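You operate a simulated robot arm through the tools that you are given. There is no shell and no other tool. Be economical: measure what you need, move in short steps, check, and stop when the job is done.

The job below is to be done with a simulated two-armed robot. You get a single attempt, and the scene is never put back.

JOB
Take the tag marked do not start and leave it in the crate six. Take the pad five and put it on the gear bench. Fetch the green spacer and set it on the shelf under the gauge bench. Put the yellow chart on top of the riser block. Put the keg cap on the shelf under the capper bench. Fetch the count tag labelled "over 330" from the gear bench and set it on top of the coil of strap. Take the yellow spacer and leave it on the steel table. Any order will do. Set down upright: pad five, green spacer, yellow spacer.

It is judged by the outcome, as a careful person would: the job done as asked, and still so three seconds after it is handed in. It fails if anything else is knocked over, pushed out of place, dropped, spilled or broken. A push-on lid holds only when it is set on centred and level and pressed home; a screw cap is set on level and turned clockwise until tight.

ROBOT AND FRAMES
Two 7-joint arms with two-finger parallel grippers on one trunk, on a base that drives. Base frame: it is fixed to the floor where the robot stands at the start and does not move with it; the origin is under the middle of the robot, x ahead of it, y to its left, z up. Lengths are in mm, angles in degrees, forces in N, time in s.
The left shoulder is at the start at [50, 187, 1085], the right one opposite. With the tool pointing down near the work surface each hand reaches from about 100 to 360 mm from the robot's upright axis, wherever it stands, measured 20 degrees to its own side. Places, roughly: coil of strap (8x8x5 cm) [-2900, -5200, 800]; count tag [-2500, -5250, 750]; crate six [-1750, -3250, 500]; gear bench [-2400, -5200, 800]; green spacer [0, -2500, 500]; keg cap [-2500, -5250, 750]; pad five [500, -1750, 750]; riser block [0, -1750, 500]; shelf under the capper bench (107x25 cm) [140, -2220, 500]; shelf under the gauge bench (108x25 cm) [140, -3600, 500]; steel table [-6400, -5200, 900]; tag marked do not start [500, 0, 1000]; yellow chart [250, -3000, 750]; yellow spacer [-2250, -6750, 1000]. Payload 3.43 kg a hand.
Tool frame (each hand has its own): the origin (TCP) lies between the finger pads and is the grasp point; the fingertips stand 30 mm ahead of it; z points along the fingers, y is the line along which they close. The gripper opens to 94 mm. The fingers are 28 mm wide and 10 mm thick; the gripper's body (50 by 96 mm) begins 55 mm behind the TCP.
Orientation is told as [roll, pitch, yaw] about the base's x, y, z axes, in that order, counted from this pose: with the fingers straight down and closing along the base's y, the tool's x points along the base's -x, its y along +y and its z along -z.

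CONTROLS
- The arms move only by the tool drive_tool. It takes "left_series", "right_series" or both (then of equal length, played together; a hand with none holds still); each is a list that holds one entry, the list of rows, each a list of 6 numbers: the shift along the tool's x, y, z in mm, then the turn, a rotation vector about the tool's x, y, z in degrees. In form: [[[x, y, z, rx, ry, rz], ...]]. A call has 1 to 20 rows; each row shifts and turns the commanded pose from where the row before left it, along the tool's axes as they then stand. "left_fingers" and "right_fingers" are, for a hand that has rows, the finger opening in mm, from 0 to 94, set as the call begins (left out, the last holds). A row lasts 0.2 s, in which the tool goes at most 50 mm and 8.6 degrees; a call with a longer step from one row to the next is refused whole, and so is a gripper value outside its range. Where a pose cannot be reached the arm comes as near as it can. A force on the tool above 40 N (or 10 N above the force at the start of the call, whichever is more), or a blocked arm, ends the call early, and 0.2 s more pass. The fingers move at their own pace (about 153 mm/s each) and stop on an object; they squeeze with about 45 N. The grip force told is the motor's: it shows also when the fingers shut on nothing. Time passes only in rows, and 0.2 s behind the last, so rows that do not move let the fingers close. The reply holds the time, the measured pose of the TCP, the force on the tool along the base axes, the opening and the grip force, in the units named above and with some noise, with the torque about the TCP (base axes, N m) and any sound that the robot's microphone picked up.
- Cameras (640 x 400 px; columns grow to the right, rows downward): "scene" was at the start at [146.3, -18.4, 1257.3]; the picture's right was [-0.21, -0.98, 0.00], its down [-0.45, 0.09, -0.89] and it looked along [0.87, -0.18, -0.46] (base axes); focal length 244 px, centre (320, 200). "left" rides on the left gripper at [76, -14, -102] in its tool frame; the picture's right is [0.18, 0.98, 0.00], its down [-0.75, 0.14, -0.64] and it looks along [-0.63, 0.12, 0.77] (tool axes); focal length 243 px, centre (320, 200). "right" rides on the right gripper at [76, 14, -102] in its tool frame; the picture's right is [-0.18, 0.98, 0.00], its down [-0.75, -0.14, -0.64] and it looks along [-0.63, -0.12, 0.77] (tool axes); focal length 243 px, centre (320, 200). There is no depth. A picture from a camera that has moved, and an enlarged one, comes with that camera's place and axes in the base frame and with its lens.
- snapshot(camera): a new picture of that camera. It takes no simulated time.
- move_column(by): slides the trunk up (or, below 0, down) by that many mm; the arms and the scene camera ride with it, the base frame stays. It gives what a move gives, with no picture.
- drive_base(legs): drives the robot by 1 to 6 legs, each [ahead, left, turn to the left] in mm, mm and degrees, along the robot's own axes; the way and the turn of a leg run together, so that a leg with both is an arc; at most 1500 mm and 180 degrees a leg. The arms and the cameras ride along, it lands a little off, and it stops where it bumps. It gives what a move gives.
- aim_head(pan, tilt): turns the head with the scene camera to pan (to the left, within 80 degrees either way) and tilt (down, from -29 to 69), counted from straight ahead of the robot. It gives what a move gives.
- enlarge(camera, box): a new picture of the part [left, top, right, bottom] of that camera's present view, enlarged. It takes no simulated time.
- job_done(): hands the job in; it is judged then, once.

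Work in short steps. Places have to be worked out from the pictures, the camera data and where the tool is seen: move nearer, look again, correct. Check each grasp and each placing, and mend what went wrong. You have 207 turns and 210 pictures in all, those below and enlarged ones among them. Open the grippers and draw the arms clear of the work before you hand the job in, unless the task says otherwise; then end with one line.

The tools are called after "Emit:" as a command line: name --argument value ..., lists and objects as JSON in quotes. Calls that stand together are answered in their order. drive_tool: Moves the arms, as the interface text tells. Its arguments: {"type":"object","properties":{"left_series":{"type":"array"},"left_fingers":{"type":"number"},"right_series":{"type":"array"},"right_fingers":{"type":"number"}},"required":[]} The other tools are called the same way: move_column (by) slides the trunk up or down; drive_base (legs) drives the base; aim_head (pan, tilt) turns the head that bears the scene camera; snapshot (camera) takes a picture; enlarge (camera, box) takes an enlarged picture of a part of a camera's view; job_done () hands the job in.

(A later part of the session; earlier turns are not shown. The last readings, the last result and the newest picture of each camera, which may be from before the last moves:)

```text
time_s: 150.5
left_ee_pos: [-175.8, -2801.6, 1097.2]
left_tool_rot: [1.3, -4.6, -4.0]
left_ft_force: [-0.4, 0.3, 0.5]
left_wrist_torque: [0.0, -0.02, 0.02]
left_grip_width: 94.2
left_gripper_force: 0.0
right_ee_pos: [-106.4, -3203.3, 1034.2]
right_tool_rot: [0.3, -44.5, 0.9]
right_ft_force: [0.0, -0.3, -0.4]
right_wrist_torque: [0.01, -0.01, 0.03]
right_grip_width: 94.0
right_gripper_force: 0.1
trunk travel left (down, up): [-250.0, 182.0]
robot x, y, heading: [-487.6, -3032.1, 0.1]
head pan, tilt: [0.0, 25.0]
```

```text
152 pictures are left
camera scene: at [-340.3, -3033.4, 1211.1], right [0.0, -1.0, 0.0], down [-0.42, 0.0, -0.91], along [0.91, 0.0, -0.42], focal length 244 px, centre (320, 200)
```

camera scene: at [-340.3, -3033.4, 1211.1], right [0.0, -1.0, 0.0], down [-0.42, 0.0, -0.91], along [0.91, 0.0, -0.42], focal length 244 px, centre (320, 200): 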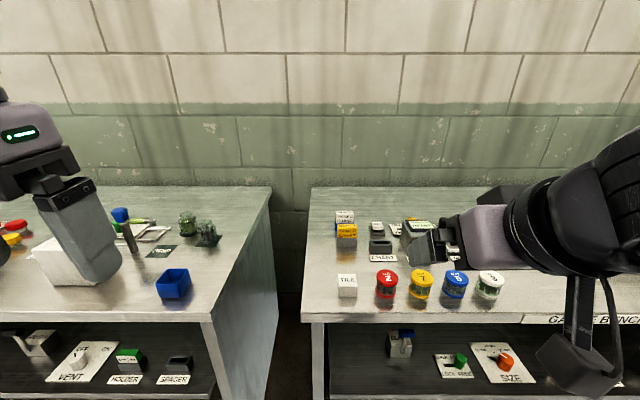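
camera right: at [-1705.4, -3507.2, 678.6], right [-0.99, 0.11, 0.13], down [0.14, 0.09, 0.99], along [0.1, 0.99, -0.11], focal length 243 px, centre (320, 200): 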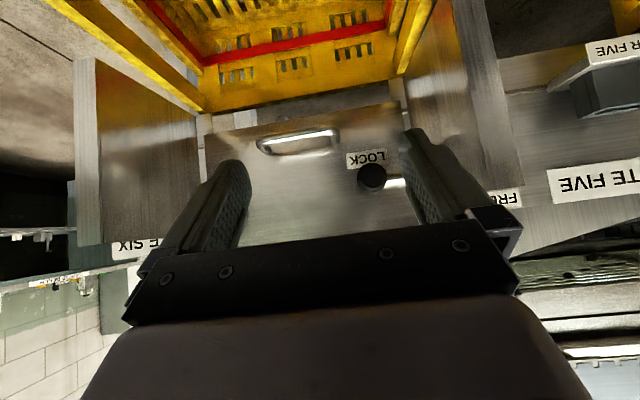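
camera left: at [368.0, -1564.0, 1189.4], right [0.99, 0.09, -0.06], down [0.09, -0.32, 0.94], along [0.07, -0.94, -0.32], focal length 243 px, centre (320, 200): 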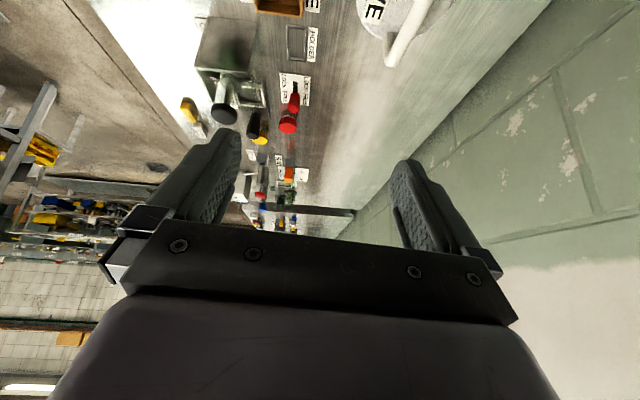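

Emit:
enlarge --camera "scene" --box '[310, 195, 510, 310]'

Emit:
enlarge --camera "scene" --box '[0, 310, 220, 400]'

Emit:
enlarge --camera "scene" --box '[310, 310, 640, 400]'

```text
3.20 times, centred on (410, 252) of scene
camera zoom: at [-340.3, -3033.4, 1211.1], right [0.0, -1.0, 0.0], down [-0.42, 0.0, -0.91], along [0.91, 0.0, -0.42], focal length 782 px, centre (32, 32)
```

zoom: 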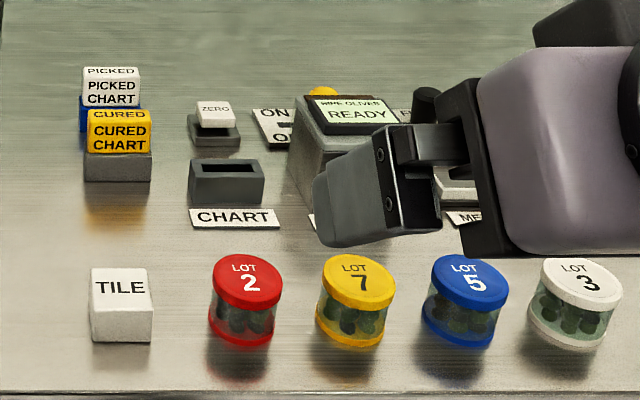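

```text
2.91 times, centred on (110, 355) of scene
camera zoom: at [-340.3, -3033.4, 1211.1], right [0.0, -1.0, 0.0], down [-0.42, 0.0, -0.91], along [0.91, 0.0, -0.42], focal length 711 px, centre (931, -251)
```

zoom: 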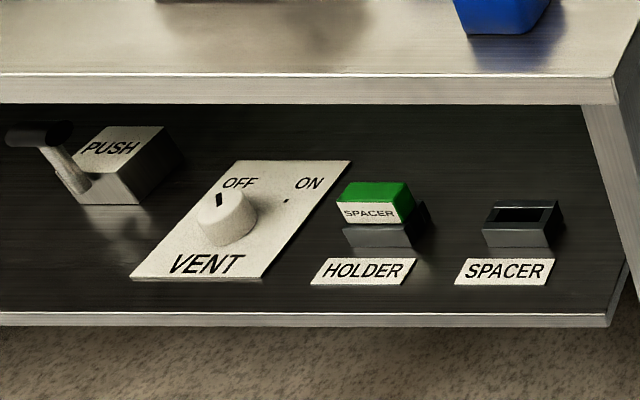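

```text
1.94 times, centred on (475, 355) of scene
camera zoom: at [-340.3, -3033.4, 1211.1], right [0.0, -1.0, 0.0], down [-0.42, 0.0, -0.91], along [0.91, 0.0, -0.42], focal length 474 px, centre (19, -101)
```

zoom: 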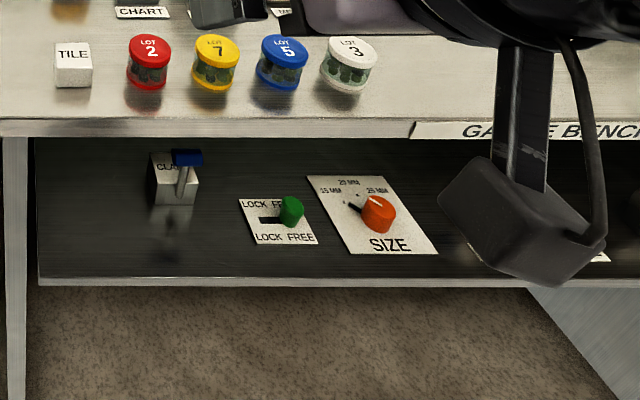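

Yellow CURED CHART sits in a slot at about (265,−3112), top ≈840; green SPACER in its holder at about (85,−2511) on the capper shelf. First the chart with the right hand: drive close.

Emit:
drive_base --legs '[[235, 45, 0]]'

Emit:
snapshot --camera "right"

Emit:
snapshot --camera "scene"

```text
time_s: 152.4
left_ee_pos: [27.8, -2750.8, 1096.7]
left_tool_rot: [1.3, -4.8, -3.7]
left_ft_force: [0.0, 0.1, 0.0]
left_wrist_torque: [0.01, -0.05, -0.03]
left_grip_width: 94.0
left_gripper_force: 0.1
right_ee_pos: [100.4, -3152.8, 1035.9]
right_tool_rot: [0.2, -44.6, 1.3]
right_ft_force: [0.0, 0.2, 0.0]
right_wrist_torque: [0.0, 0.01, -0.05]
right_grip_width: 94.0
right_gripper_force: 0.1
trunk travel left (down, up): [-250.0, 182.0]
robot x, y, heading: [-286.3, -2986.1, 0.2]
head pan, tilt: [0.0, 25.0]
stopped in leg 1: the robot was blocked; the commanded pose is now the measured one
```

```text
148 pictures are left
camera right: at [-25.4, -3141.2, 1055.7], right [0.11, 0.99, 0.13], down [0.09, -0.14, 0.99], along [0.99, -0.1, -0.1], focal length 243 px, centre (320, 200)
```

right: 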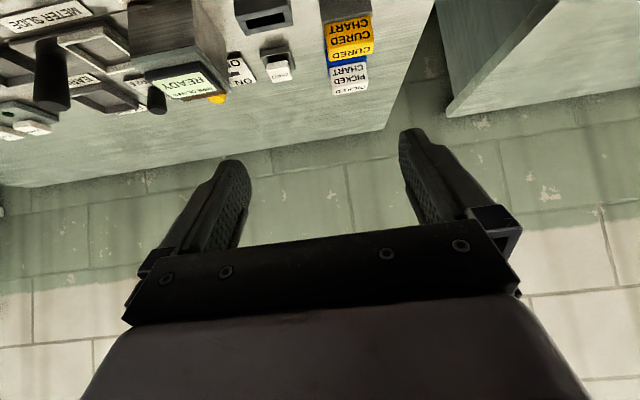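

```text
147 pictures are left
camera scene: at [-134.6, -2983.4, 1211.2], right [0.01, -1.0, 0.0], down [-0.42, 0.0, -0.91], along [0.91, 0.01, -0.42], focal length 244 px, centre (320, 200)
```

scene: 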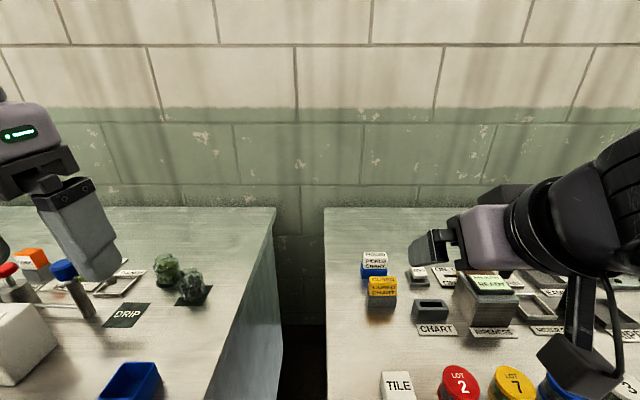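

Base stops at x≈−286. The chart face triangulates to (244,−3108,~825). I move the right hand to a pre-grasp pose and look.

Emit:
drive_tool --right_series '[[[9, 11, 40, 0, 0, 0.6], [9, 11, 40, 0, 0, 0.6], [9, 11, 40, 0, 0, 0], [9, 11, 40, 0, 0, 0], [0, 0, 0, 0, 0, 0]]]'

Emit:
snapshot --camera "right"

Emit:
snapshot --camera "scene"

```text
time_s: 153.7
left_ee_pos: [28.1, -2751.5, 1099.9]
left_tool_rot: [1.3, -4.7, -3.9]
left_ft_force: [0.8, -0.6, -0.1]
left_wrist_torque: [-0.02, -0.03, -0.01]
left_grip_width: 94.3
left_gripper_force: 0.0
right_ee_pos: [186.3, -3106.8, 895.9]
right_tool_rot: [1.4, -44.6, -0.5]
right_ft_force: [-0.3, -0.2, 0.0]
right_wrist_torque: [0.03, 0.01, 0.01]
right_grip_width: 93.8
right_gripper_force: 0.1
trunk travel left (down, up): [-250.0, 182.0]
robot x, y, heading: [-282.3, -2982.8, 0.5]
head pan, tilt: [0.0, 25.0]
```

```text
146 pictures are left
camera right: at [60.9, -3093.1, 916.4], right [0.12, 0.98, 0.15], down [0.09, -0.16, 0.98], along [0.99, -0.11, -0.1], focal length 243 px, centre (320, 200)
```

right: 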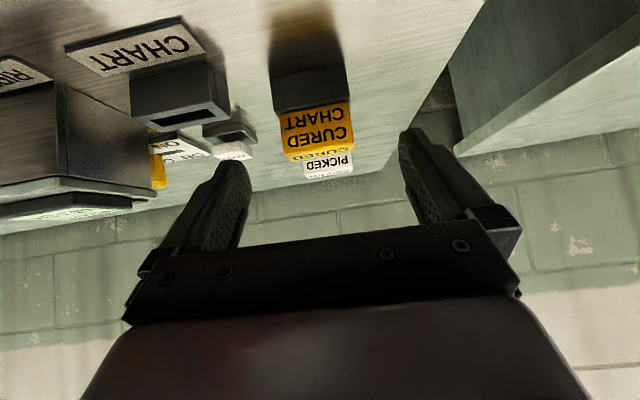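

```text
145 pictures are left
camera scene: at [-134.5, -2983.5, 1211.2], right [0.01, -1.0, 0.0], down [-0.42, 0.0, -0.91], along [0.91, 0.01, -0.42], focal length 244 px, centre (320, 200)
```

scene: 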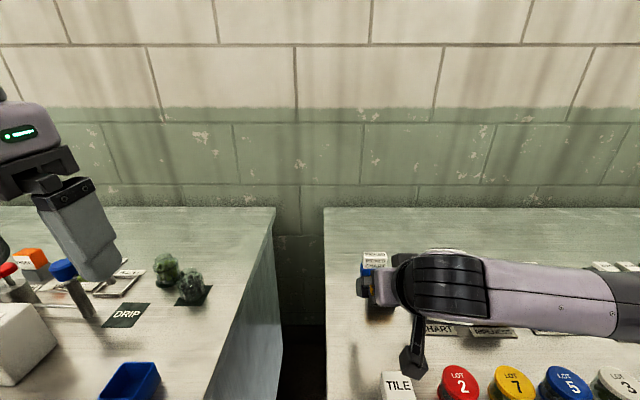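

Chart's exposed part is z≈820–856 at x≈249–275, y≈−3107. Advance to grasp and close.

Emit:
drive_tool --right_series '[[[-3.5, 0, 31, 0, 0, 0], [-3.5, 0, 31, 0, 0, 0], [-3, 0, 30, 0, 0, 0], [0, 0, 0, 0, 0, 0]]]'

Emit:
snapshot --camera "right"

```text
time_s: 154.7
left_ee_pos: [27.2, -2751.1, 1097.8]
left_tool_rot: [1.2, -4.8, -3.9]
left_ft_force: [0.7, 0.8, -0.2]
left_wrist_torque: [0.02, 0.03, 0.0]
left_grip_width: 94.1
left_gripper_force: 0.1
right_ee_pos: [257.1, -3105.8, 838.5]
right_tool_rot: [1.3, -44.6, -0.5]
right_ft_force: [-1.0, 0.6, 0.1]
right_wrist_torque: [-0.01, -0.02, 0.03]
right_grip_width: 94.0
right_gripper_force: 0.0
trunk travel left (down, up): [-250.0, 182.0]
robot x, y, heading: [-281.2, -2984.8, 0.2]
head pan, tilt: [0.0, 25.0]
```

```text
144 pictures are left
camera right: at [132.0, -3092.7, 858.5], right [0.12, 0.98, 0.15], down [0.09, -0.16, 0.98], along [0.99, -0.11, -0.1], focal length 243 px, centre (320, 200)
```

right: 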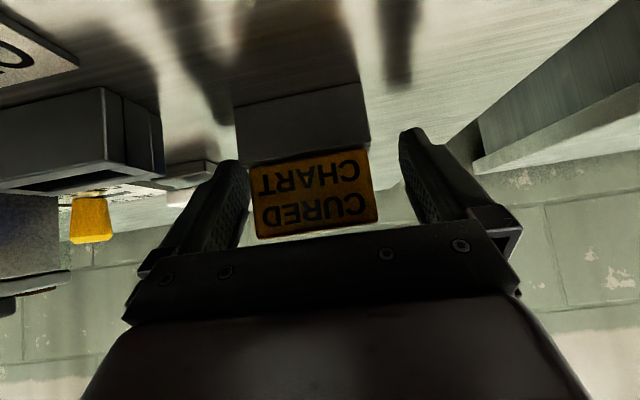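

Slight offset; shift 3 mm and close, then pull straight up out of the slot.

Emit:
drive_tool --right_series '[[[0, -3, 0, 0, 0, 0], [0, 0, 0, 0, 0, 0], [0, 0, 0, 0, 0, 0], [0, 0, 0, 0, 0, 0]]]' --right_fingers 20

Emit:
drive_tool --right_series '[[[-7, 0, -7, 0, 0, 0], [-14, 0, -14, 0, 0, 0], [-25, 0, -25, 0, 0, 0], [-30, 0, -30, 0, 0, 0], [-30, 0, -30, 0, 0, 0]]]'

Emit:
snapshot --camera "right"

Emit:
snapshot --camera "scene"

```text
time_s: 155.7
left_ee_pos: [27.8, -2750.3, 1097.7]
left_tool_rot: [1.3, -4.9, -3.9]
left_ft_force: [0.4, -0.3, 0.5]
left_wrist_torque: [-0.01, 0.01, 0.01]
left_grip_width: 94.0
left_gripper_force: 0.0
right_ee_pos: [257.5, -3108.5, 838.7]
right_tool_rot: [1.3, -44.6, -0.6]
right_ft_force: [-1.1, 0.7, 0.4]
right_wrist_torque: [-0.57, 0.22, -1.19]
right_grip_width: 59.7
right_gripper_force: 44.7
trunk travel left (down, up): [-250.0, 182.0]
robot x, y, heading: [-281.4, -2985.4, 0.1]
head pan, tilt: [0.0, 25.0]
```

```text
time_s: 156.8
left_ee_pos: [28.0, -2752.0, 1098.7]
left_tool_rot: [1.3, -4.8, -3.9]
left_ft_force: [-0.3, 0.9, 0.2]
left_wrist_torque: [0.02, 0.0, -0.03]
left_grip_width: 94.3
left_gripper_force: 0.2
right_ee_pos: [257.9, -3111.0, 989.6]
right_tool_rot: [1.3, -44.6, -0.5]
right_ft_force: [-0.6, -0.5, -0.1]
right_wrist_torque: [-0.02, 0.0, 0.01]
right_grip_width: 57.2
right_gripper_force: 45.0
trunk travel left (down, up): [-250.0, 182.0]
robot x, y, heading: [-286.7, -2985.9, 0.5]
head pan, tilt: [0.0, 25.0]
```

```text
143 pictures are left
camera right: at [132.6, -3097.6, 1009.6], right [0.12, 0.98, 0.15], down [0.09, -0.16, 0.98], along [0.99, -0.11, -0.1], focal length 243 px, centre (320, 200)
```

right: 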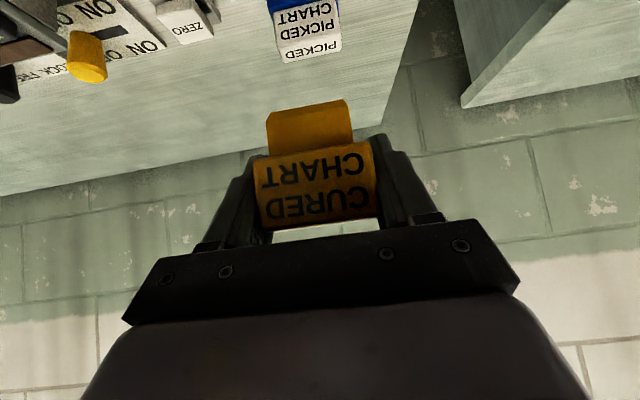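

```text
142 pictures are left
camera scene: at [-134.8, -2983.4, 1211.2], right [0.01, -1.0, 0.0], down [-0.42, 0.0, -0.91], along [0.91, 0.01, -0.42], focal length 244 px, centre (320, 200)
```

scene: 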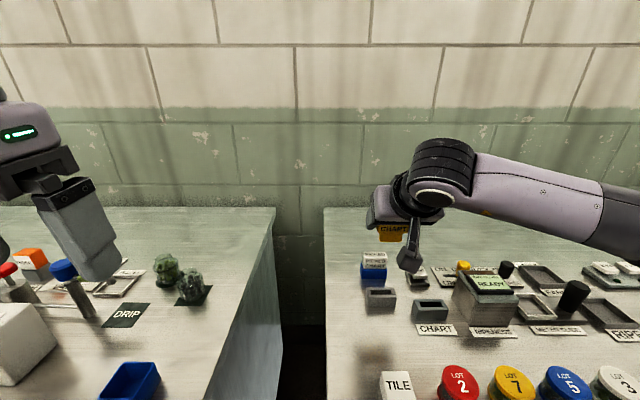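

Chart secured. I draw the right hand back (rel. x≈300), tilt the left hand to 45°, then drive to the spacer's position.

Emit:
drive_tool --right_series '[[[29, -10, -28, 0, 0, 0], [29, -10, -28, 0, 0, 0], [29, -10, -28, 0, 0, 0], [29, -10, -28, 0, 0, 0], [29, -10, -28, 0, 0, 0], [29, -10, -28, 0, 0, 0]]]' --left_series '[[[0, 0, 0, 1.3, -8, -3.9], [0, 0, 0, 0, -8, 0], [0, 0, 0, 0, -8, 0], [0, 0, 0, 0, -8, 0], [0, 0, 0, 0, -8, 0], [0, 0, 0, 0, 0, 0]]]'

Emit:
drive_base --legs '[[-80, 350, 0]]'

Emit:
aim_head --pan 5 --tilt 50

Emit:
snapshot --camera "scene"

```text
refused: row 1 steps farther than a row can; nothing moved
```

```text
time_s: 160.5
left_ee_pos: [-51.6, -2403.7, 1097.7]
left_tool_rot: [1.2, -4.8, -4.0]
left_ft_force: [0.7, -0.9, -0.3]
left_wrist_torque: [0.01, -0.01, 0.02]
left_grip_width: 94.0
left_gripper_force: 0.0
right_ee_pos: [178.1, -2763.6, 989.0]
right_tool_rot: [1.5, -44.6, -0.7]
right_ft_force: [0.1, 0.5, -1.0]
right_wrist_torque: [0.02, -0.02, -0.01]
right_grip_width: 57.5
right_gripper_force: 45.2
trunk travel left (down, up): [-250.0, 182.0]
robot x, y, heading: [-363.4, -2640.3, -0.1]
head pan, tilt: [0.0, 25.0]
```

```text
time_s: 161.4
left_ee_pos: [-52.6, -2403.9, 1097.6]
left_tool_rot: [1.2, -4.8, -4.0]
left_ft_force: [0.2, -0.4, -1.0]
left_wrist_torque: [0.02, 0.0, 0.0]
left_grip_width: 94.1
left_gripper_force: 0.1
right_ee_pos: [175.3, -2764.7, 988.2]
right_tool_rot: [1.3, -44.6, -0.8]
right_ft_force: [-0.4, 0.4, 0.3]
right_wrist_torque: [-0.01, -0.02, 0.0]
right_grip_width: 57.2
right_gripper_force: 44.8
trunk travel left (down, up): [-250.0, 182.0]
robot x, y, heading: [-364.1, -2636.3, 0.3]
head pan, tilt: [5.0, 50.0]
```

```text
141 pictures are left
camera scene: at [-231.2, -2628.8, 1173.7], right [0.09, -1.0, 0.0], down [-0.76, -0.07, -0.64], along [0.64, 0.06, -0.77], focal length 244 px, centre (320, 200)
```

scene: 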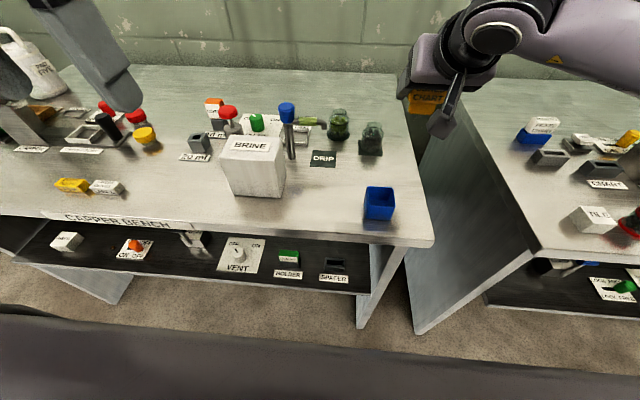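

Redo the arm moves with a smaller first rotation.

Emit:
drive_tool --right_series '[[[29, -10, -28, 0, 0, 0], [29, -10, -28, 0, 0, 0], [29, -10, -28, 0, 0, 0], [29, -10, -28, 0, 0, 0], [29, -10, -28, 0, 0, 0], [29, -10, -28, 0, 0, 0]]]' --left_series '[[[0, 0, 0, 1.2, 0, -4], [0, 0, 0, 0, -8, 0], [0, 0, 0, 0, -8, 0], [0, 0, 0, 0, -8, 0], [0, 0, 0, 0, -8, 0], [0, 0, 0, 0, -8, 0]]]'

Emit:
move_column --by -250

Emit:
snapshot --camera "left"

Emit:
snapshot --camera "scene"

```text
time_s: 162.8
left_ee_pos: [-52.0, -2403.8, 1097.7]
left_tool_rot: [-0.4, -44.8, 0.2]
left_ft_force: [-0.2, 0.2, 0.1]
left_wrist_torque: [0.01, 0.01, -0.02]
left_grip_width: 94.1
left_gripper_force: 0.0
right_ee_pos: [-13.7, -2803.1, 1017.3]
right_tool_rot: [1.3, -44.5, -0.7]
right_ft_force: [0.2, 0.2, -0.2]
right_wrist_torque: [-0.01, 0.02, -0.03]
right_grip_width: 57.2
right_gripper_force: 44.9
right hand out of reach, approached as far as the arm can: row 5, 6
trunk travel left (down, up): [-250.0, 182.0]
robot x, y, heading: [-366.5, -2637.7, 0.1]
head pan, tilt: [5.0, 50.0]
```

```text
time_s: 164.7
left_ee_pos: [-53.7, -2404.0, 889.5]
left_tool_rot: [-0.4, -44.8, 0.1]
left_ft_force: [0.3, -0.8, -0.3]
left_wrist_torque: [-0.04, 0.02, -0.02]
left_grip_width: 94.0
left_gripper_force: 0.0
right_ee_pos: [-14.5, -2801.4, 816.1]
right_tool_rot: [2.3, -46.2, -1.5]
right_ft_force: [-15.8, -2.0, 10.9]
right_wrist_torque: [0.49, -0.03, 0.22]
right_grip_width: 57.4
right_gripper_force: 45.1
trunk travel left (down, up): [-42.0, 389.0]
robot x, y, heading: [-365.6, -2639.5, -0.0]
head pan, tilt: [5.0, 50.0]
stopped: the force on the tool passed its limit at 54 N (the readings are from after the stop); the commanded pose is now the measured one
```

```text
140 pictures are left
camera left: at [-180.6, -2418.0, 909.0], right [-0.13, 0.98, -0.13], down [0.08, 0.15, 0.99], along [0.99, 0.12, -0.1], focal length 243 px, centre (320, 200)
```

left: 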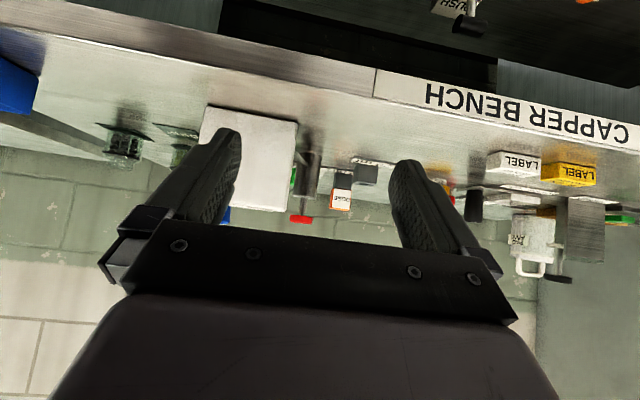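

```text
139 pictures are left
camera scene: at [-233.1, -2629.1, 966.0], right [0.09, -1.0, 0.0], down [-0.76, -0.07, -0.64], along [0.64, 0.06, -0.76], focal length 244 px, centre (320, 200)
```

scene: 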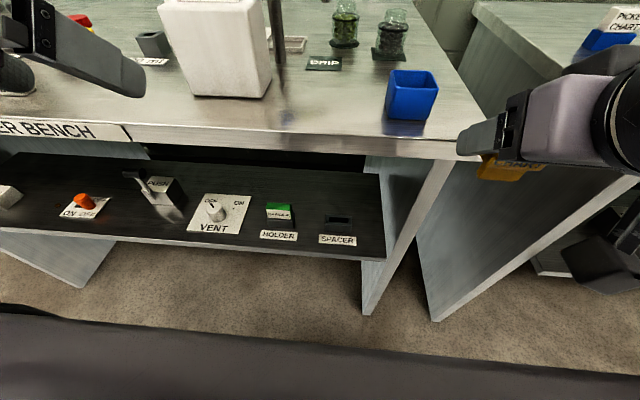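

The right finger touched the bench corner. I raise 60 mm, back off 70 mm, then continue lowering.

Emit:
move_column --by 60

Emit:
drive_base --legs '[[-70, 0, 0]]'

Emit:
snapshot --camera "right"

Emit:
move_column --by -100

Emit:
snapshot --camera "scene"

```text
time_s: 165.7
left_ee_pos: [-52.1, -2404.3, 950.3]
left_tool_rot: [-0.3, -44.8, 0.1]
left_ft_force: [0.0, 0.1, -0.2]
left_wrist_torque: [-0.01, 0.02, -0.02]
left_grip_width: 93.7
left_gripper_force: 0.0
right_ee_pos: [-12.8, -2801.7, 875.8]
right_tool_rot: [2.3, -46.0, -1.5]
right_ft_force: [0.3, 1.3, -0.1]
right_wrist_torque: [-0.03, 0.0, -0.03]
right_grip_width: 57.2
right_gripper_force: 44.4
trunk travel left (down, up): [-102.0, 329.0]
robot x, y, heading: [-363.5, -2635.2, -0.1]
head pan, tilt: [5.0, 50.0]
```

```text
time_s: 166.7
left_ee_pos: [-120.1, -2404.3, 950.5]
left_tool_rot: [-0.3, -44.9, 0.0]
left_ft_force: [-0.7, -0.7, 0.2]
left_wrist_torque: [0.0, 0.01, -0.01]
left_grip_width: 93.9
left_gripper_force: 0.0
right_ee_pos: [-81.2, -2803.1, 874.8]
right_tool_rot: [2.2, -46.0, -1.5]
right_ft_force: [-0.1, 0.3, -0.3]
right_wrist_torque: [-0.01, 0.03, 0.01]
right_grip_width: 57.5
right_gripper_force: 45.4
trunk travel left (down, up): [-102.0, 329.0]
robot x, y, heading: [-430.5, -2636.2, 0.3]
head pan, tilt: [5.0, 50.0]
```

```text
138 pictures are left
camera right: at [-206.1, -2788.5, 893.0], right [0.13, 0.98, 0.16], down [0.06, -0.17, 0.98], along [0.99, -0.11, -0.08], focal length 243 px, centre (320, 200)
```

right: 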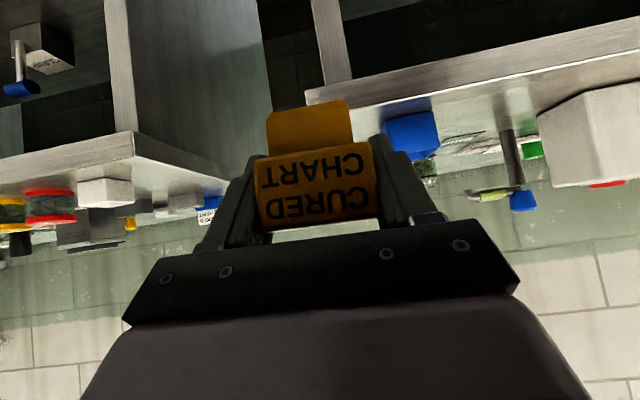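

```text
time_s: 168.0
left_ee_pos: [-120.4, -2403.1, 849.1]
left_tool_rot: [-0.3, -44.8, 0.1]
left_ft_force: [-0.6, -0.4, -0.9]
left_wrist_torque: [0.05, 0.02, -0.03]
left_grip_width: 93.8
left_gripper_force: 0.2
right_ee_pos: [-80.3, -2803.4, 775.6]
right_tool_rot: [2.1, -46.1, -1.5]
right_ft_force: [0.0, 0.1, -1.4]
right_wrist_torque: [0.0, -0.01, 0.0]
right_grip_width: 57.5
right_gripper_force: 44.7
trunk travel left (down, up): [-2.0, 429.0]
robot x, y, heading: [-434.1, -2638.5, -0.1]
head pan, tilt: [5.0, 50.0]
```

```text
137 pictures are left
camera scene: at [-298.6, -2629.1, 926.1], right [0.09, -1.0, 0.0], down [-0.76, -0.07, -0.64], along [0.64, 0.06, -0.77], focal length 244 px, centre (320, 200)
```

scene: 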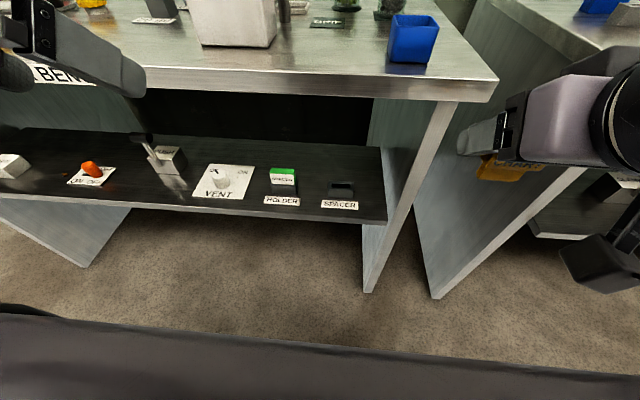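

Now the left hand goes to a viewing pose just in front of the spacer holder.

Emit:
drive_tool --left_series '[[[10, -17.5, 36, 0, 0, 0], [10, -17.5, 36, 0, 0, 0], [10, -17.5, 36, 0, 0, 0], [10, -17.5, 36, 0, 0, 0], [10, -17.5, 36, 0, 0, 0], [10, -17.5, 36, 0, 0, 0]]]'

Emit:
snapshot --camera "left"

Emit:
snapshot --camera "scene"

```text
time_s: 169.4
left_ee_pos: [-10.6, -2510.1, 655.9]
left_tool_rot: [-0.2, -44.8, 0.0]
left_ft_force: [0.2, -0.2, 0.5]
left_wrist_torque: [0.0, 0.0, 0.0]
left_grip_width: 94.0
left_gripper_force: 0.1
right_ee_pos: [-79.7, -2802.3, 775.9]
right_tool_rot: [2.2, -46.0, -1.5]
right_ft_force: [-0.1, 0.4, 0.0]
right_wrist_torque: [0.02, -0.04, 0.0]
right_grip_width: 57.5
right_gripper_force: 45.4
trunk travel left (down, up): [-2.0, 429.0]
robot x, y, heading: [-429.4, -2632.5, 0.3]
head pan, tilt: [5.0, 50.0]
```

```text
136 pictures are left
camera left: at [-136.0, -2524.8, 674.7], right [-0.13, 0.98, -0.13], down [0.08, 0.14, 0.99], along [0.99, 0.12, -0.1], focal length 243 px, centre (320, 200)
```

left: 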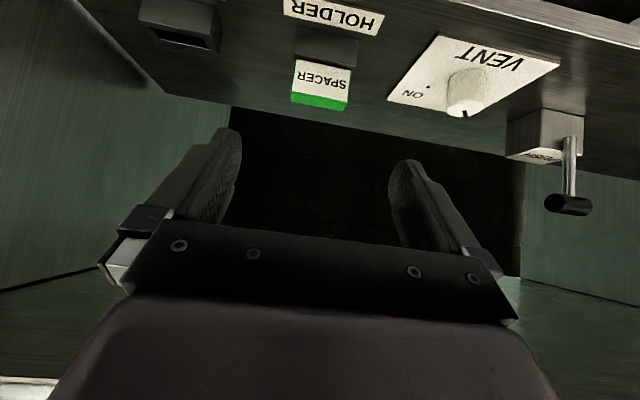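

```text
135 pictures are left
camera scene: at [-298.6, -2629.1, 926.2], right [0.09, -1.0, 0.0], down [-0.76, -0.07, -0.64], along [0.64, 0.06, -0.77], focal length 244 px, centre (320, 200)
```

scene: 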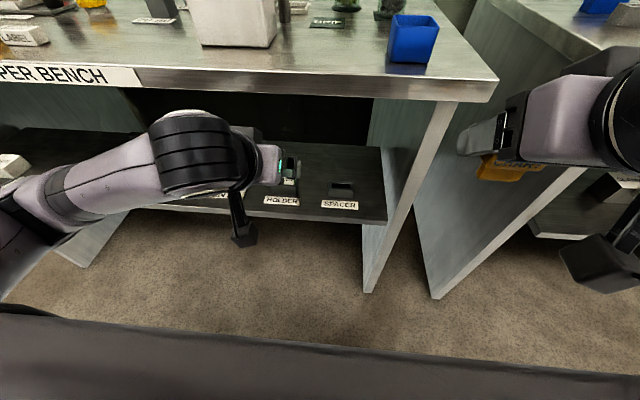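

Spacer block: front x≈77, z≈527–559, y≈−2511, width ≈55. Advance to grasp.

Emit:
drive_tool --left_series '[[[0.6, 0, 36, 0, 0, 0], [0.6, 0, 36, 0, 0, 0], [0.6, 0, 36, 0, 0, 0], [0.6, 0, 36, 0, 0, 0], [0, 0, 0, 0, 0, 0]]]'

Emit:
snapshot --camera "left"

```text
time_s: 170.6
left_ee_pos: [90.0, -2508.9, 549.5]
left_tool_rot: [-0.3, -44.8, 0.1]
left_ft_force: [0.1, 0.0, 0.5]
left_wrist_torque: [0.04, 0.0, -0.02]
left_grip_width: 94.1
left_gripper_force: 0.1
right_ee_pos: [-80.1, -2801.3, 776.3]
right_tool_rot: [2.2, -46.0, -1.5]
right_ft_force: [-0.5, 0.4, -1.2]
right_wrist_torque: [-0.02, -0.01, 0.01]
right_grip_width: 57.4
right_gripper_force: 44.3
trunk travel left (down, up): [-2.0, 429.0]
robot x, y, heading: [-431.0, -2634.4, 0.4]
head pan, tilt: [5.0, 50.0]
```

```text
134 pictures are left
camera left: at [-37.4, -2522.5, 567.7], right [-0.13, 0.98, -0.13], down [0.08, 0.14, 0.99], along [0.99, 0.12, -0.1], focal length 243 px, centre (320, 200)
```

left: 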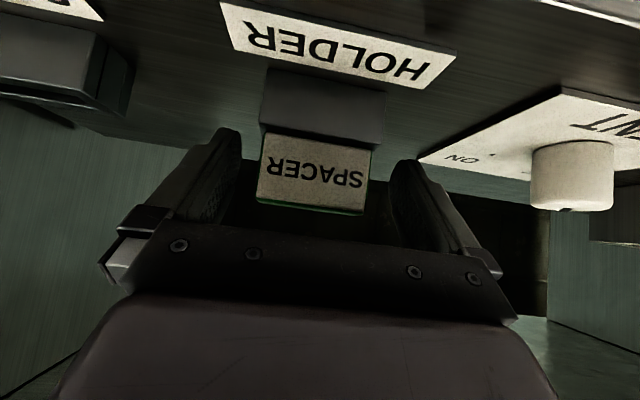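

Well centred. Close and pull up gently, then back out.

Emit:
drive_tool --left_series '[[[0, 0, 0, 0, 0, 0], [0, 0, 0, 0, 0, 0], [0, 0, 0, 0, 0, 0], [-7, 0, -7, 0, 0, 0], [-14, 0, -14, 0, 0, 0], [-14, 0, -14, 0, 0, 0], [0, 0, 0, 0, 0, 0]]]' --left_fingers 20

Emit:
snapshot --camera "left"

```text
time_s: 171.6
left_ee_pos: [89.1, -2513.4, 549.7]
left_tool_rot: [-0.6, -44.2, -0.2]
left_ft_force: [10.0, -4.1, -8.5]
left_wrist_torque: [0.23, -0.25, 0.2]
left_grip_width: 58.2
left_gripper_force: 44.9
right_ee_pos: [-79.2, -2803.2, 775.8]
right_tool_rot: [2.2, -45.9, -1.6]
right_ft_force: [-0.5, 0.0, -0.5]
right_wrist_torque: [-0.02, -0.01, 0.0]
right_grip_width: 57.3
right_gripper_force: 45.6
trunk travel left (down, up): [-2.0, 429.0]
robot x, y, heading: [-433.2, -2637.2, -0.0]
head pan, tilt: [5.0, 50.0]
stopped in row 4 (left hand): the force on the tool passed its limit at 44 N (the readings are from after the stop); the commanded pose is now the measured one
```

```text
133 pictures are left
camera left: at [-37.5, -2525.6, 569.1], right [-0.12, 0.98, -0.14], down [0.09, 0.15, 0.98], along [0.99, 0.11, -0.11], focal length 243 px, centre (320, 200)
```

left: 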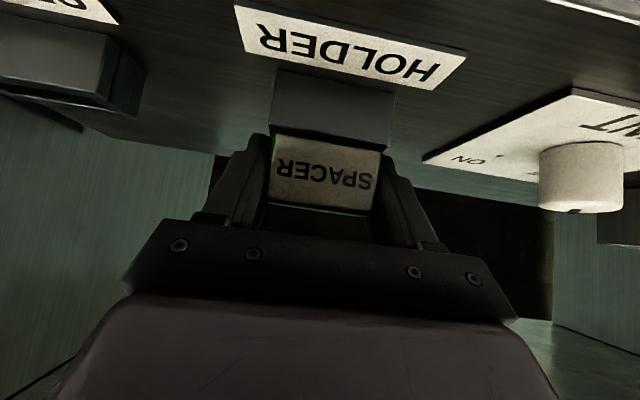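

The fingertips overlap the holder's rim. I reopen, raise ~10 mm, re-close and pull up slowly.

Emit:
drive_tool --left_series '[[[0, 0, 0, 0, 0, 0], [0, 1, 0, 0, 0, 0], [-5, 0, -9, 0, 0, 0], [0, 0, 0, 0, 0, 0]]]' --left_fingers 80

Emit:
drive_tool --left_series '[[[0, 0, 0, 0, 0, 0], [0, 0, 0, 0, 0, 0], [0, 0, 0, 0, 0, 0]]]' --left_fingers 20

Emit:
snapshot --camera "left"

```text
time_s: 172.6
left_ee_pos: [84.3, -2510.5, 558.8]
left_tool_rot: [-0.6, -44.4, -0.2]
left_ft_force: [-0.5, 0.0, 0.6]
left_wrist_torque: [-0.01, -0.02, 0.0]
left_grip_width: 80.2
left_gripper_force: 0.0
right_ee_pos: [-80.9, -2803.5, 776.5]
right_tool_rot: [2.2, -45.9, -1.6]
right_ft_force: [0.6, -1.1, -0.7]
right_wrist_torque: [-0.01, -0.01, 0.02]
right_grip_width: 57.3
right_gripper_force: 45.3
trunk travel left (down, up): [-2.0, 429.0]
robot x, y, heading: [-431.0, -2637.1, -0.2]
head pan, tilt: [5.0, 50.0]
```

```text
time_s: 173.4
left_ee_pos: [84.4, -2511.2, 561.0]
left_tool_rot: [-0.6, -44.5, -0.2]
left_ft_force: [-0.4, -0.9, 3.8]
left_wrist_torque: [0.05, -0.02, -0.01]
left_grip_width: 57.2
left_gripper_force: 44.8
right_ee_pos: [-80.2, -2803.9, 775.0]
right_tool_rot: [2.2, -46.0, -1.6]
right_ft_force: [-0.2, 1.0, -1.3]
right_wrist_torque: [-0.02, -0.04, -0.01]
right_grip_width: 57.4
right_gripper_force: 45.0
trunk travel left (down, up): [-2.0, 429.0]
robot x, y, heading: [-432.2, -2637.3, -0.1]
head pan, tilt: [5.0, 50.0]
```

```text
132 pictures are left
camera left: at [-41.7, -2524.1, 579.7], right [-0.12, 0.98, -0.14], down [0.09, 0.15, 0.98], along [0.99, 0.11, -0.1], focal length 243 px, centre (320, 200)
```

left: 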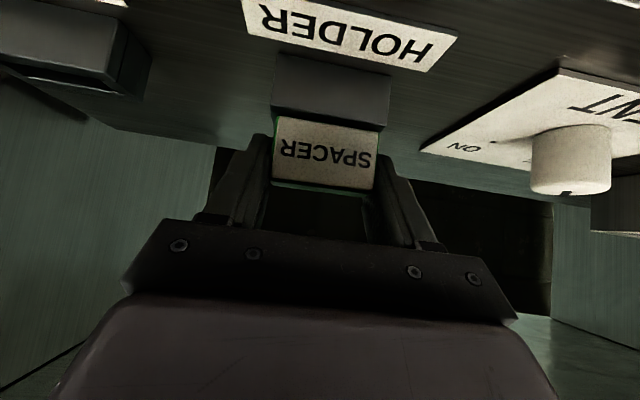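

Now gripping only the block (57.2). Pull up in small steps.

Emit:
drive_tool --left_series '[[[-2, 0, -2, 0, 0, 0], [-3, 0, -3, 0, 0, 0], [-5, 0, -5, 0, 0, 0], [-8, 0, -8, 0, 0, 0], [-12, 0, -12, 0, 0, 0], [-12, 0, -12, 0, 0, 0], [0, 0, 0, 0, 0, 0]]]'

Emit:
snapshot --camera "left"

```text
time_s: 175.0
left_ee_pos: [86.4, -2510.9, 621.0]
left_tool_rot: [-0.6, -44.6, -0.2]
left_ft_force: [0.4, 0.2, -0.7]
left_wrist_torque: [0.03, 0.01, 0.02]
left_grip_width: 56.9
left_gripper_force: 44.5
right_ee_pos: [-79.5, -2803.3, 775.2]
right_tool_rot: [2.2, -46.0, -1.6]
right_ft_force: [0.9, -0.2, -0.5]
right_wrist_torque: [0.01, 0.01, 0.01]
right_grip_width: 57.5
right_gripper_force: 45.1
trunk travel left (down, up): [-2.0, 429.0]
robot x, y, heading: [-431.9, -2639.2, -0.0]
head pan, tilt: [5.0, 50.0]
```

```text
131 pictures are left
camera left: at [-39.4, -2524.0, 640.8], right [-0.12, 0.98, -0.14], down [0.09, 0.15, 0.98], along [0.99, 0.11, -0.11], focal length 243 px, centre (320, 200)
```

left: 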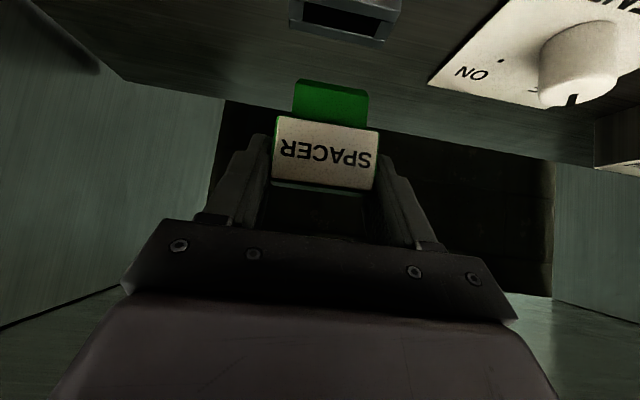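

Spacer is out (it has a tongue below). I withdraw the left hand and drive to the gauge bench, free shelf spot near y≈−3160.

Emit:
drive_tool --left_series '[[[26, 0, -26, 0, 0, 0], [26, 0, -26, 0, 0, 0], [26, 0, -26, 0, 0, 0], [20, 0, -20, 0, 0, 0], [0, 0, 0, 0, 0, 0]]]'

Emit:
drive_base --legs '[[-30, 0, 0], [0, -648, 0], [30, 0, 0]]'

Emit:
aim_head --pan 5 --tilt 40

Emit:
snapshot --camera "scene"

Emit:
snapshot --camera "left"

```text
time_s: 176.2
left_ee_pos: [-52.9, -2508.9, 622.0]
left_tool_rot: [-0.5, -44.5, -0.2]
left_ft_force: [0.1, -0.5, -0.9]
left_wrist_torque: [0.0, 0.01, 0.05]
left_grip_width: 56.9
left_gripper_force: 44.9
right_ee_pos: [-80.3, -2802.0, 775.8]
right_tool_rot: [2.2, -46.0, -1.5]
right_ft_force: [0.3, -0.2, -1.2]
right_wrist_torque: [0.0, 0.0, 0.0]
right_grip_width: 57.3
right_gripper_force: 44.6
trunk travel left (down, up): [-2.0, 429.0]
robot x, y, heading: [-431.6, -2642.0, 0.3]
head pan, tilt: [5.0, 50.0]
```

```text
time_s: 183.2
left_ee_pos: [-55.3, -3166.2, 621.8]
left_tool_rot: [-0.6, -44.5, -0.8]
left_ft_force: [0.4, -0.2, 0.2]
left_wrist_torque: [0.02, 0.04, -0.01]
left_grip_width: 57.2
left_gripper_force: 45.6
right_ee_pos: [-86.6, -3459.7, 775.9]
right_tool_rot: [2.3, -46.1, -2.1]
right_ft_force: [-0.1, 0.1, -0.5]
right_wrist_torque: [0.05, -0.03, 0.04]
right_grip_width: 57.3
right_gripper_force: 45.3
trunk travel left (down, up): [-2.0, 429.0]
robot x, y, heading: [-436.7, -3288.7, -0.6]
head pan, tilt: [5.0, 50.0]
```

```text
time_s: 183.9
left_ee_pos: [-53.9, -3166.9, 621.8]
left_tool_rot: [-0.6, -44.5, -0.8]
left_ft_force: [-0.1, -0.9, -1.1]
left_wrist_torque: [-0.03, 0.01, 0.01]
left_grip_width: 57.0
left_gripper_force: 44.7
right_ee_pos: [-86.6, -3460.4, 776.6]
right_tool_rot: [2.2, -46.0, -2.2]
right_ft_force: [-0.4, 0.1, -1.0]
right_wrist_torque: [-0.02, -0.04, -0.02]
right_grip_width: 57.6
right_gripper_force: 45.4
trunk travel left (down, up): [-2.0, 429.0]
robot x, y, heading: [-438.4, -3290.7, -0.8]
head pan, tilt: [5.0, 40.0]
```

```text
130 pictures are left
camera scene: at [-294.6, -3283.2, 940.2], right [0.08, -1.0, 0.0], down [-0.64, -0.05, -0.77], along [0.76, 0.06, -0.64], focal length 244 px, centre (320, 200)
```

scene: 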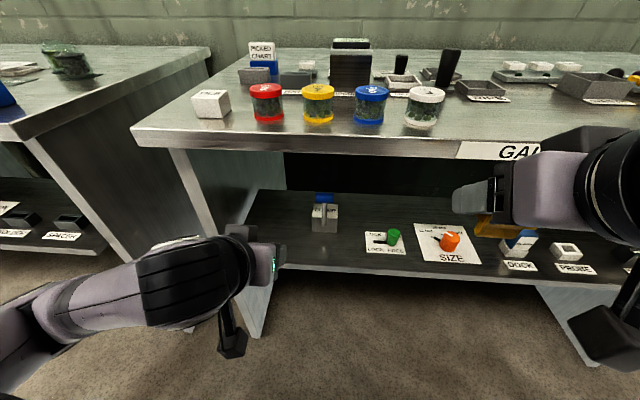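

```text
129 pictures are left
camera left: at [-181.3, -3177.5, 641.2], right [-0.11, 0.98, -0.14], down [0.09, 0.15, 0.98], along [0.99, 0.1, -0.11], focal length 243 px, centre (320, 200)
```

left: 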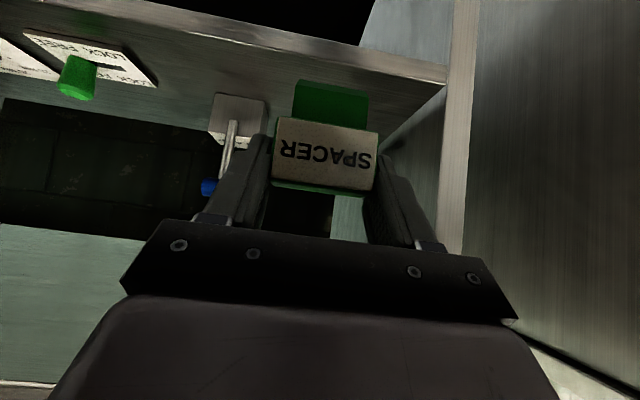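

Free spot seen at left end of the gauge shelf (clamp at y≈−3263). I move in to x≈70 and lower part way.

Emit:
drive_tool --left_series '[[[-29, 3, 29, 0, 0, 0], [-29, 3, 29, 0, 0, 0], [-29, 3, 29, 0, 0, 0], [14, 0, 14, 0, 0, 0], [12, 0, 12, 0, 0, 0], [0, 0, 0, 0, 0, 0]]]'

Emit:
snapshot --camera "left"

Emit:
snapshot --camera "scene"

```text
time_s: 185.3
left_ee_pos: [67.7, -3160.8, 583.2]
left_tool_rot: [-0.5, -44.4, -0.9]
left_ft_force: [0.1, -0.5, -0.2]
left_wrist_torque: [-0.01, 0.0, 0.01]
left_grip_width: 57.1
left_gripper_force: 45.1
right_ee_pos: [-86.5, -3459.9, 775.4]
right_tool_rot: [2.2, -46.0, -2.1]
right_ft_force: [-0.1, 0.4, -0.9]
right_wrist_torque: [0.05, -0.01, -0.01]
right_grip_width: 57.6
right_gripper_force: 45.1
trunk travel left (down, up): [-2.0, 429.0]
robot x, y, heading: [-436.3, -3290.7, -0.4]
head pan, tilt: [5.0, 40.0]
```

```text
128 pictures are left
camera left: at [-58.0, -3171.8, 603.1], right [-0.11, 0.98, -0.14], down [0.09, 0.15, 0.98], along [0.99, 0.1, -0.11], focal length 243 px, centre (320, 200)
```

left: 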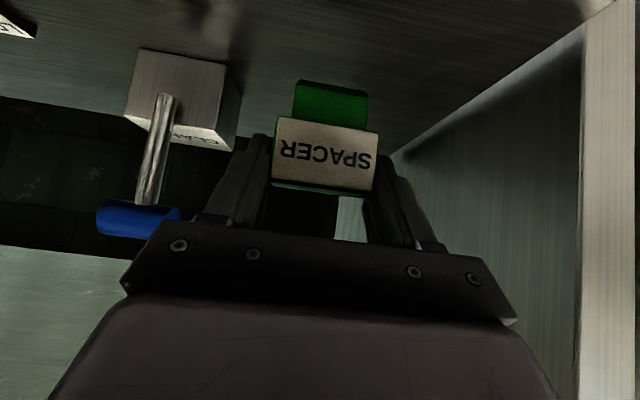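

```text
127 pictures are left
camera scene: at [-294.6, -3283.2, 940.3], right [0.08, -1.0, 0.0], down [-0.64, -0.05, -0.77], along [0.76, 0.06, -0.64], focal length 244 px, centre (320, 200)
```

scene: 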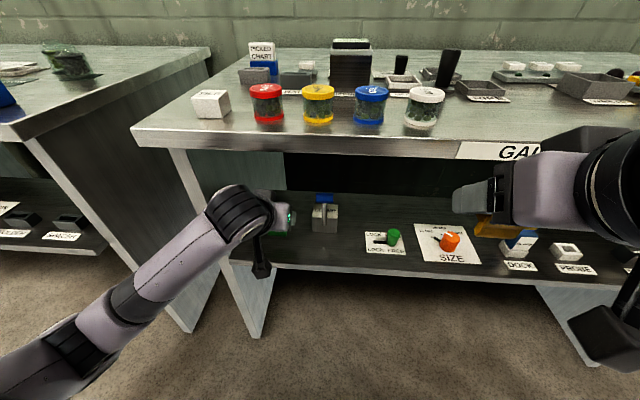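

Tongue bottom about 15–20 mm above the shelf. Lower in small steps watching force.

Emit:
drive_tool --left_series '[[[4, 0, 4, 0, 0, 0], [4, 0, 4, 0, 0, 0], [1.5, 0, 1.5, 0, 0, 0], [0, 0, 0, 0, 0, 0]]]'

Emit:
drive_tool --left_series '[[[1.5, 0, 1.5, 0, 0, 0], [1.5, 0, 1.5, 0, 0, 0], [1.5, 0, 1.5, 0, 0, 0], [0, 0, 0, 0, 0, 0]]]'

Emit:
snapshot --camera "left"

```text
time_s: 186.3
left_ee_pos: [68.2, -3158.5, 570.7]
left_tool_rot: [-0.5, -44.5, -0.8]
left_ft_force: [-1.2, -0.1, -0.4]
left_wrist_torque: [0.01, 0.02, -0.03]
left_grip_width: 57.0
left_gripper_force: 45.3
right_ee_pos: [-85.2, -3460.2, 775.2]
right_tool_rot: [2.2, -46.1, -2.2]
right_ft_force: [0.2, 0.3, -0.3]
right_wrist_torque: [0.0, 0.02, -0.01]
right_grip_width: 57.5
right_gripper_force: 45.1
trunk travel left (down, up): [-2.0, 429.0]
robot x, y, heading: [-436.3, -3289.8, -0.8]
head pan, tilt: [5.0, 40.0]
```

```text
time_s: 187.3
left_ee_pos: [68.4, -3161.1, 563.3]
left_tool_rot: [-0.6, -44.5, -0.8]
left_ft_force: [-0.4, -0.5, 0.9]
left_wrist_torque: [-0.02, -0.02, -0.03]
left_grip_width: 57.1
left_gripper_force: 44.7
right_ee_pos: [-86.2, -3459.5, 775.6]
right_tool_rot: [2.2, -46.0, -2.2]
right_ft_force: [0.1, 0.2, -0.6]
right_wrist_torque: [0.02, -0.02, -0.01]
right_grip_width: 57.5
right_gripper_force: 45.2
trunk travel left (down, up): [-2.0, 429.0]
robot x, y, heading: [-435.0, -3290.0, -0.5]
head pan, tilt: [5.0, 40.0]
```

```text
126 pictures are left
camera left: at [-58.3, -3171.0, 583.0], right [-0.11, 0.98, -0.14], down [0.09, 0.15, 0.98], along [0.99, 0.1, -0.11], focal length 243 px, centre (320, 200)
```

left: 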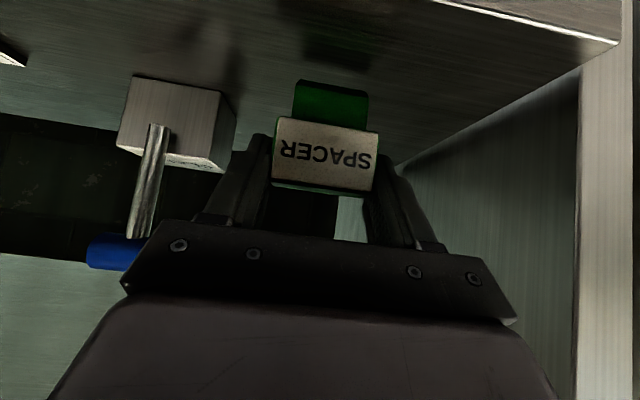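

Reflection suggests only ~3–4 mm remain. Continue with 1 mm steps.

Emit:
drive_tool --left_series '[[[1, 0, 1, 0, 0, 0], [1, 0, 1, 0, 0, 0], [0, 0, 0, 0, 0, 0]]]'

Emit:
drive_tool --left_series '[[[1, 0, 1, 0, 0, 0], [1, 0, 1, 0, 0, 0], [0, 0, 0, 0, 0, 0]]]'

Emit:
enlarge --camera "left" --box '[240, 20, 420, 200]'

```text
time_s: 188.1
left_ee_pos: [67.4, -3161.1, 560.8]
left_tool_rot: [-0.6, -44.5, -0.8]
left_ft_force: [-0.5, 0.5, -0.6]
left_wrist_torque: [-0.01, 0.01, 0.02]
left_grip_width: 57.0
left_gripper_force: 45.4
right_ee_pos: [-86.5, -3458.7, 775.2]
right_tool_rot: [2.2, -46.0, -2.3]
right_ft_force: [0.1, 0.1, 0.4]
right_wrist_torque: [0.01, -0.03, -0.01]
right_grip_width: 57.3
right_gripper_force: 45.6
trunk travel left (down, up): [-2.0, 429.0]
robot x, y, heading: [-438.1, -3292.3, -0.8]
head pan, tilt: [5.0, 40.0]
```

```text
time_s: 188.9
left_ee_pos: [68.9, -3159.3, 557.4]
left_tool_rot: [-0.6, -44.5, -0.7]
left_ft_force: [0.0, -0.4, 0.0]
left_wrist_torque: [0.0, 0.01, 0.0]
left_grip_width: 57.0
left_gripper_force: 44.4
right_ee_pos: [-85.9, -3459.5, 775.6]
right_tool_rot: [2.2, -45.9, -2.1]
right_ft_force: [0.4, 0.6, -0.6]
right_wrist_torque: [0.02, -0.01, 0.01]
right_grip_width: 57.4
right_gripper_force: 44.8
trunk travel left (down, up): [-2.0, 429.0]
robot x, y, heading: [-437.5, -3288.4, -0.4]
head pan, tilt: [5.0, 40.0]
```

```text
2.22 times, centred on (330, 110) of left
camera zoom: at [-58.5, -3171.0, 577.3], right [-0.11, 0.98, -0.14], down [0.09, 0.15, 0.98], along [0.99, 0.1, -0.11], focal length 539 px, centre (298, 400)
```

zoom: 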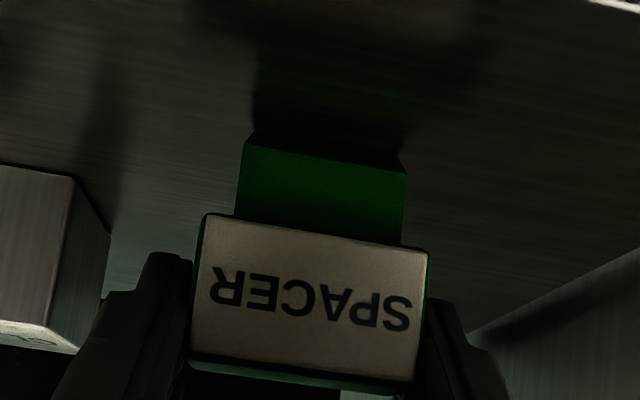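

Almost touching. Continue 1 mm steps until a force shows.

Emit:
drive_tool --left_series '[[[0.8, 0, 0.8, 0, 0, 0], [0.8, 0, 0.8, 0, 0, 0], [0, 0, 0, 0, 0, 0]]]'

Emit:
drive_tool --left_series '[[[0.8, 0, 0.8, 0, 0, 0], [0.8, 0, 0.8, 0, 0, 0], [0, 0, 0, 0, 0, 0]]]'

```text
time_s: 189.7
left_ee_pos: [67.9, -3160.2, 556.8]
left_tool_rot: [-0.7, -44.7, -0.8]
left_ft_force: [-0.7, -1.0, 3.9]
left_wrist_torque: [0.1, 0.01, -0.01]
left_grip_width: 57.1
left_gripper_force: 44.9
right_ee_pos: [-86.6, -3460.2, 774.8]
right_tool_rot: [2.2, -46.0, -2.1]
right_ft_force: [0.4, 1.2, -0.9]
right_wrist_torque: [-0.01, -0.01, -0.01]
right_grip_width: 57.1
right_gripper_force: 45.0
trunk travel left (down, up): [-2.0, 429.0]
robot x, y, heading: [-439.1, -3292.2, -0.6]
head pan, tilt: [5.0, 40.0]
```

```text
time_s: 190.5
left_ee_pos: [68.5, -3160.4, 557.2]
left_tool_rot: [-0.6, -44.8, -0.8]
left_ft_force: [-1.0, 0.3, 16.6]
left_wrist_torque: [0.34, 0.02, 0.0]
left_grip_width: 56.8
left_gripper_force: 44.7
right_ee_pos: [-87.8, -3459.7, 777.7]
right_tool_rot: [2.3, -46.0, -2.2]
right_ft_force: [0.1, 0.1, 0.1]
right_wrist_torque: [-0.01, 0.02, 0.01]
right_grip_width: 57.2
right_gripper_force: 45.1
trunk travel left (down, up): [-2.0, 429.0]
robot x, y, heading: [-437.7, -3284.3, -0.6]
head pan, tilt: [5.0, 40.0]
```

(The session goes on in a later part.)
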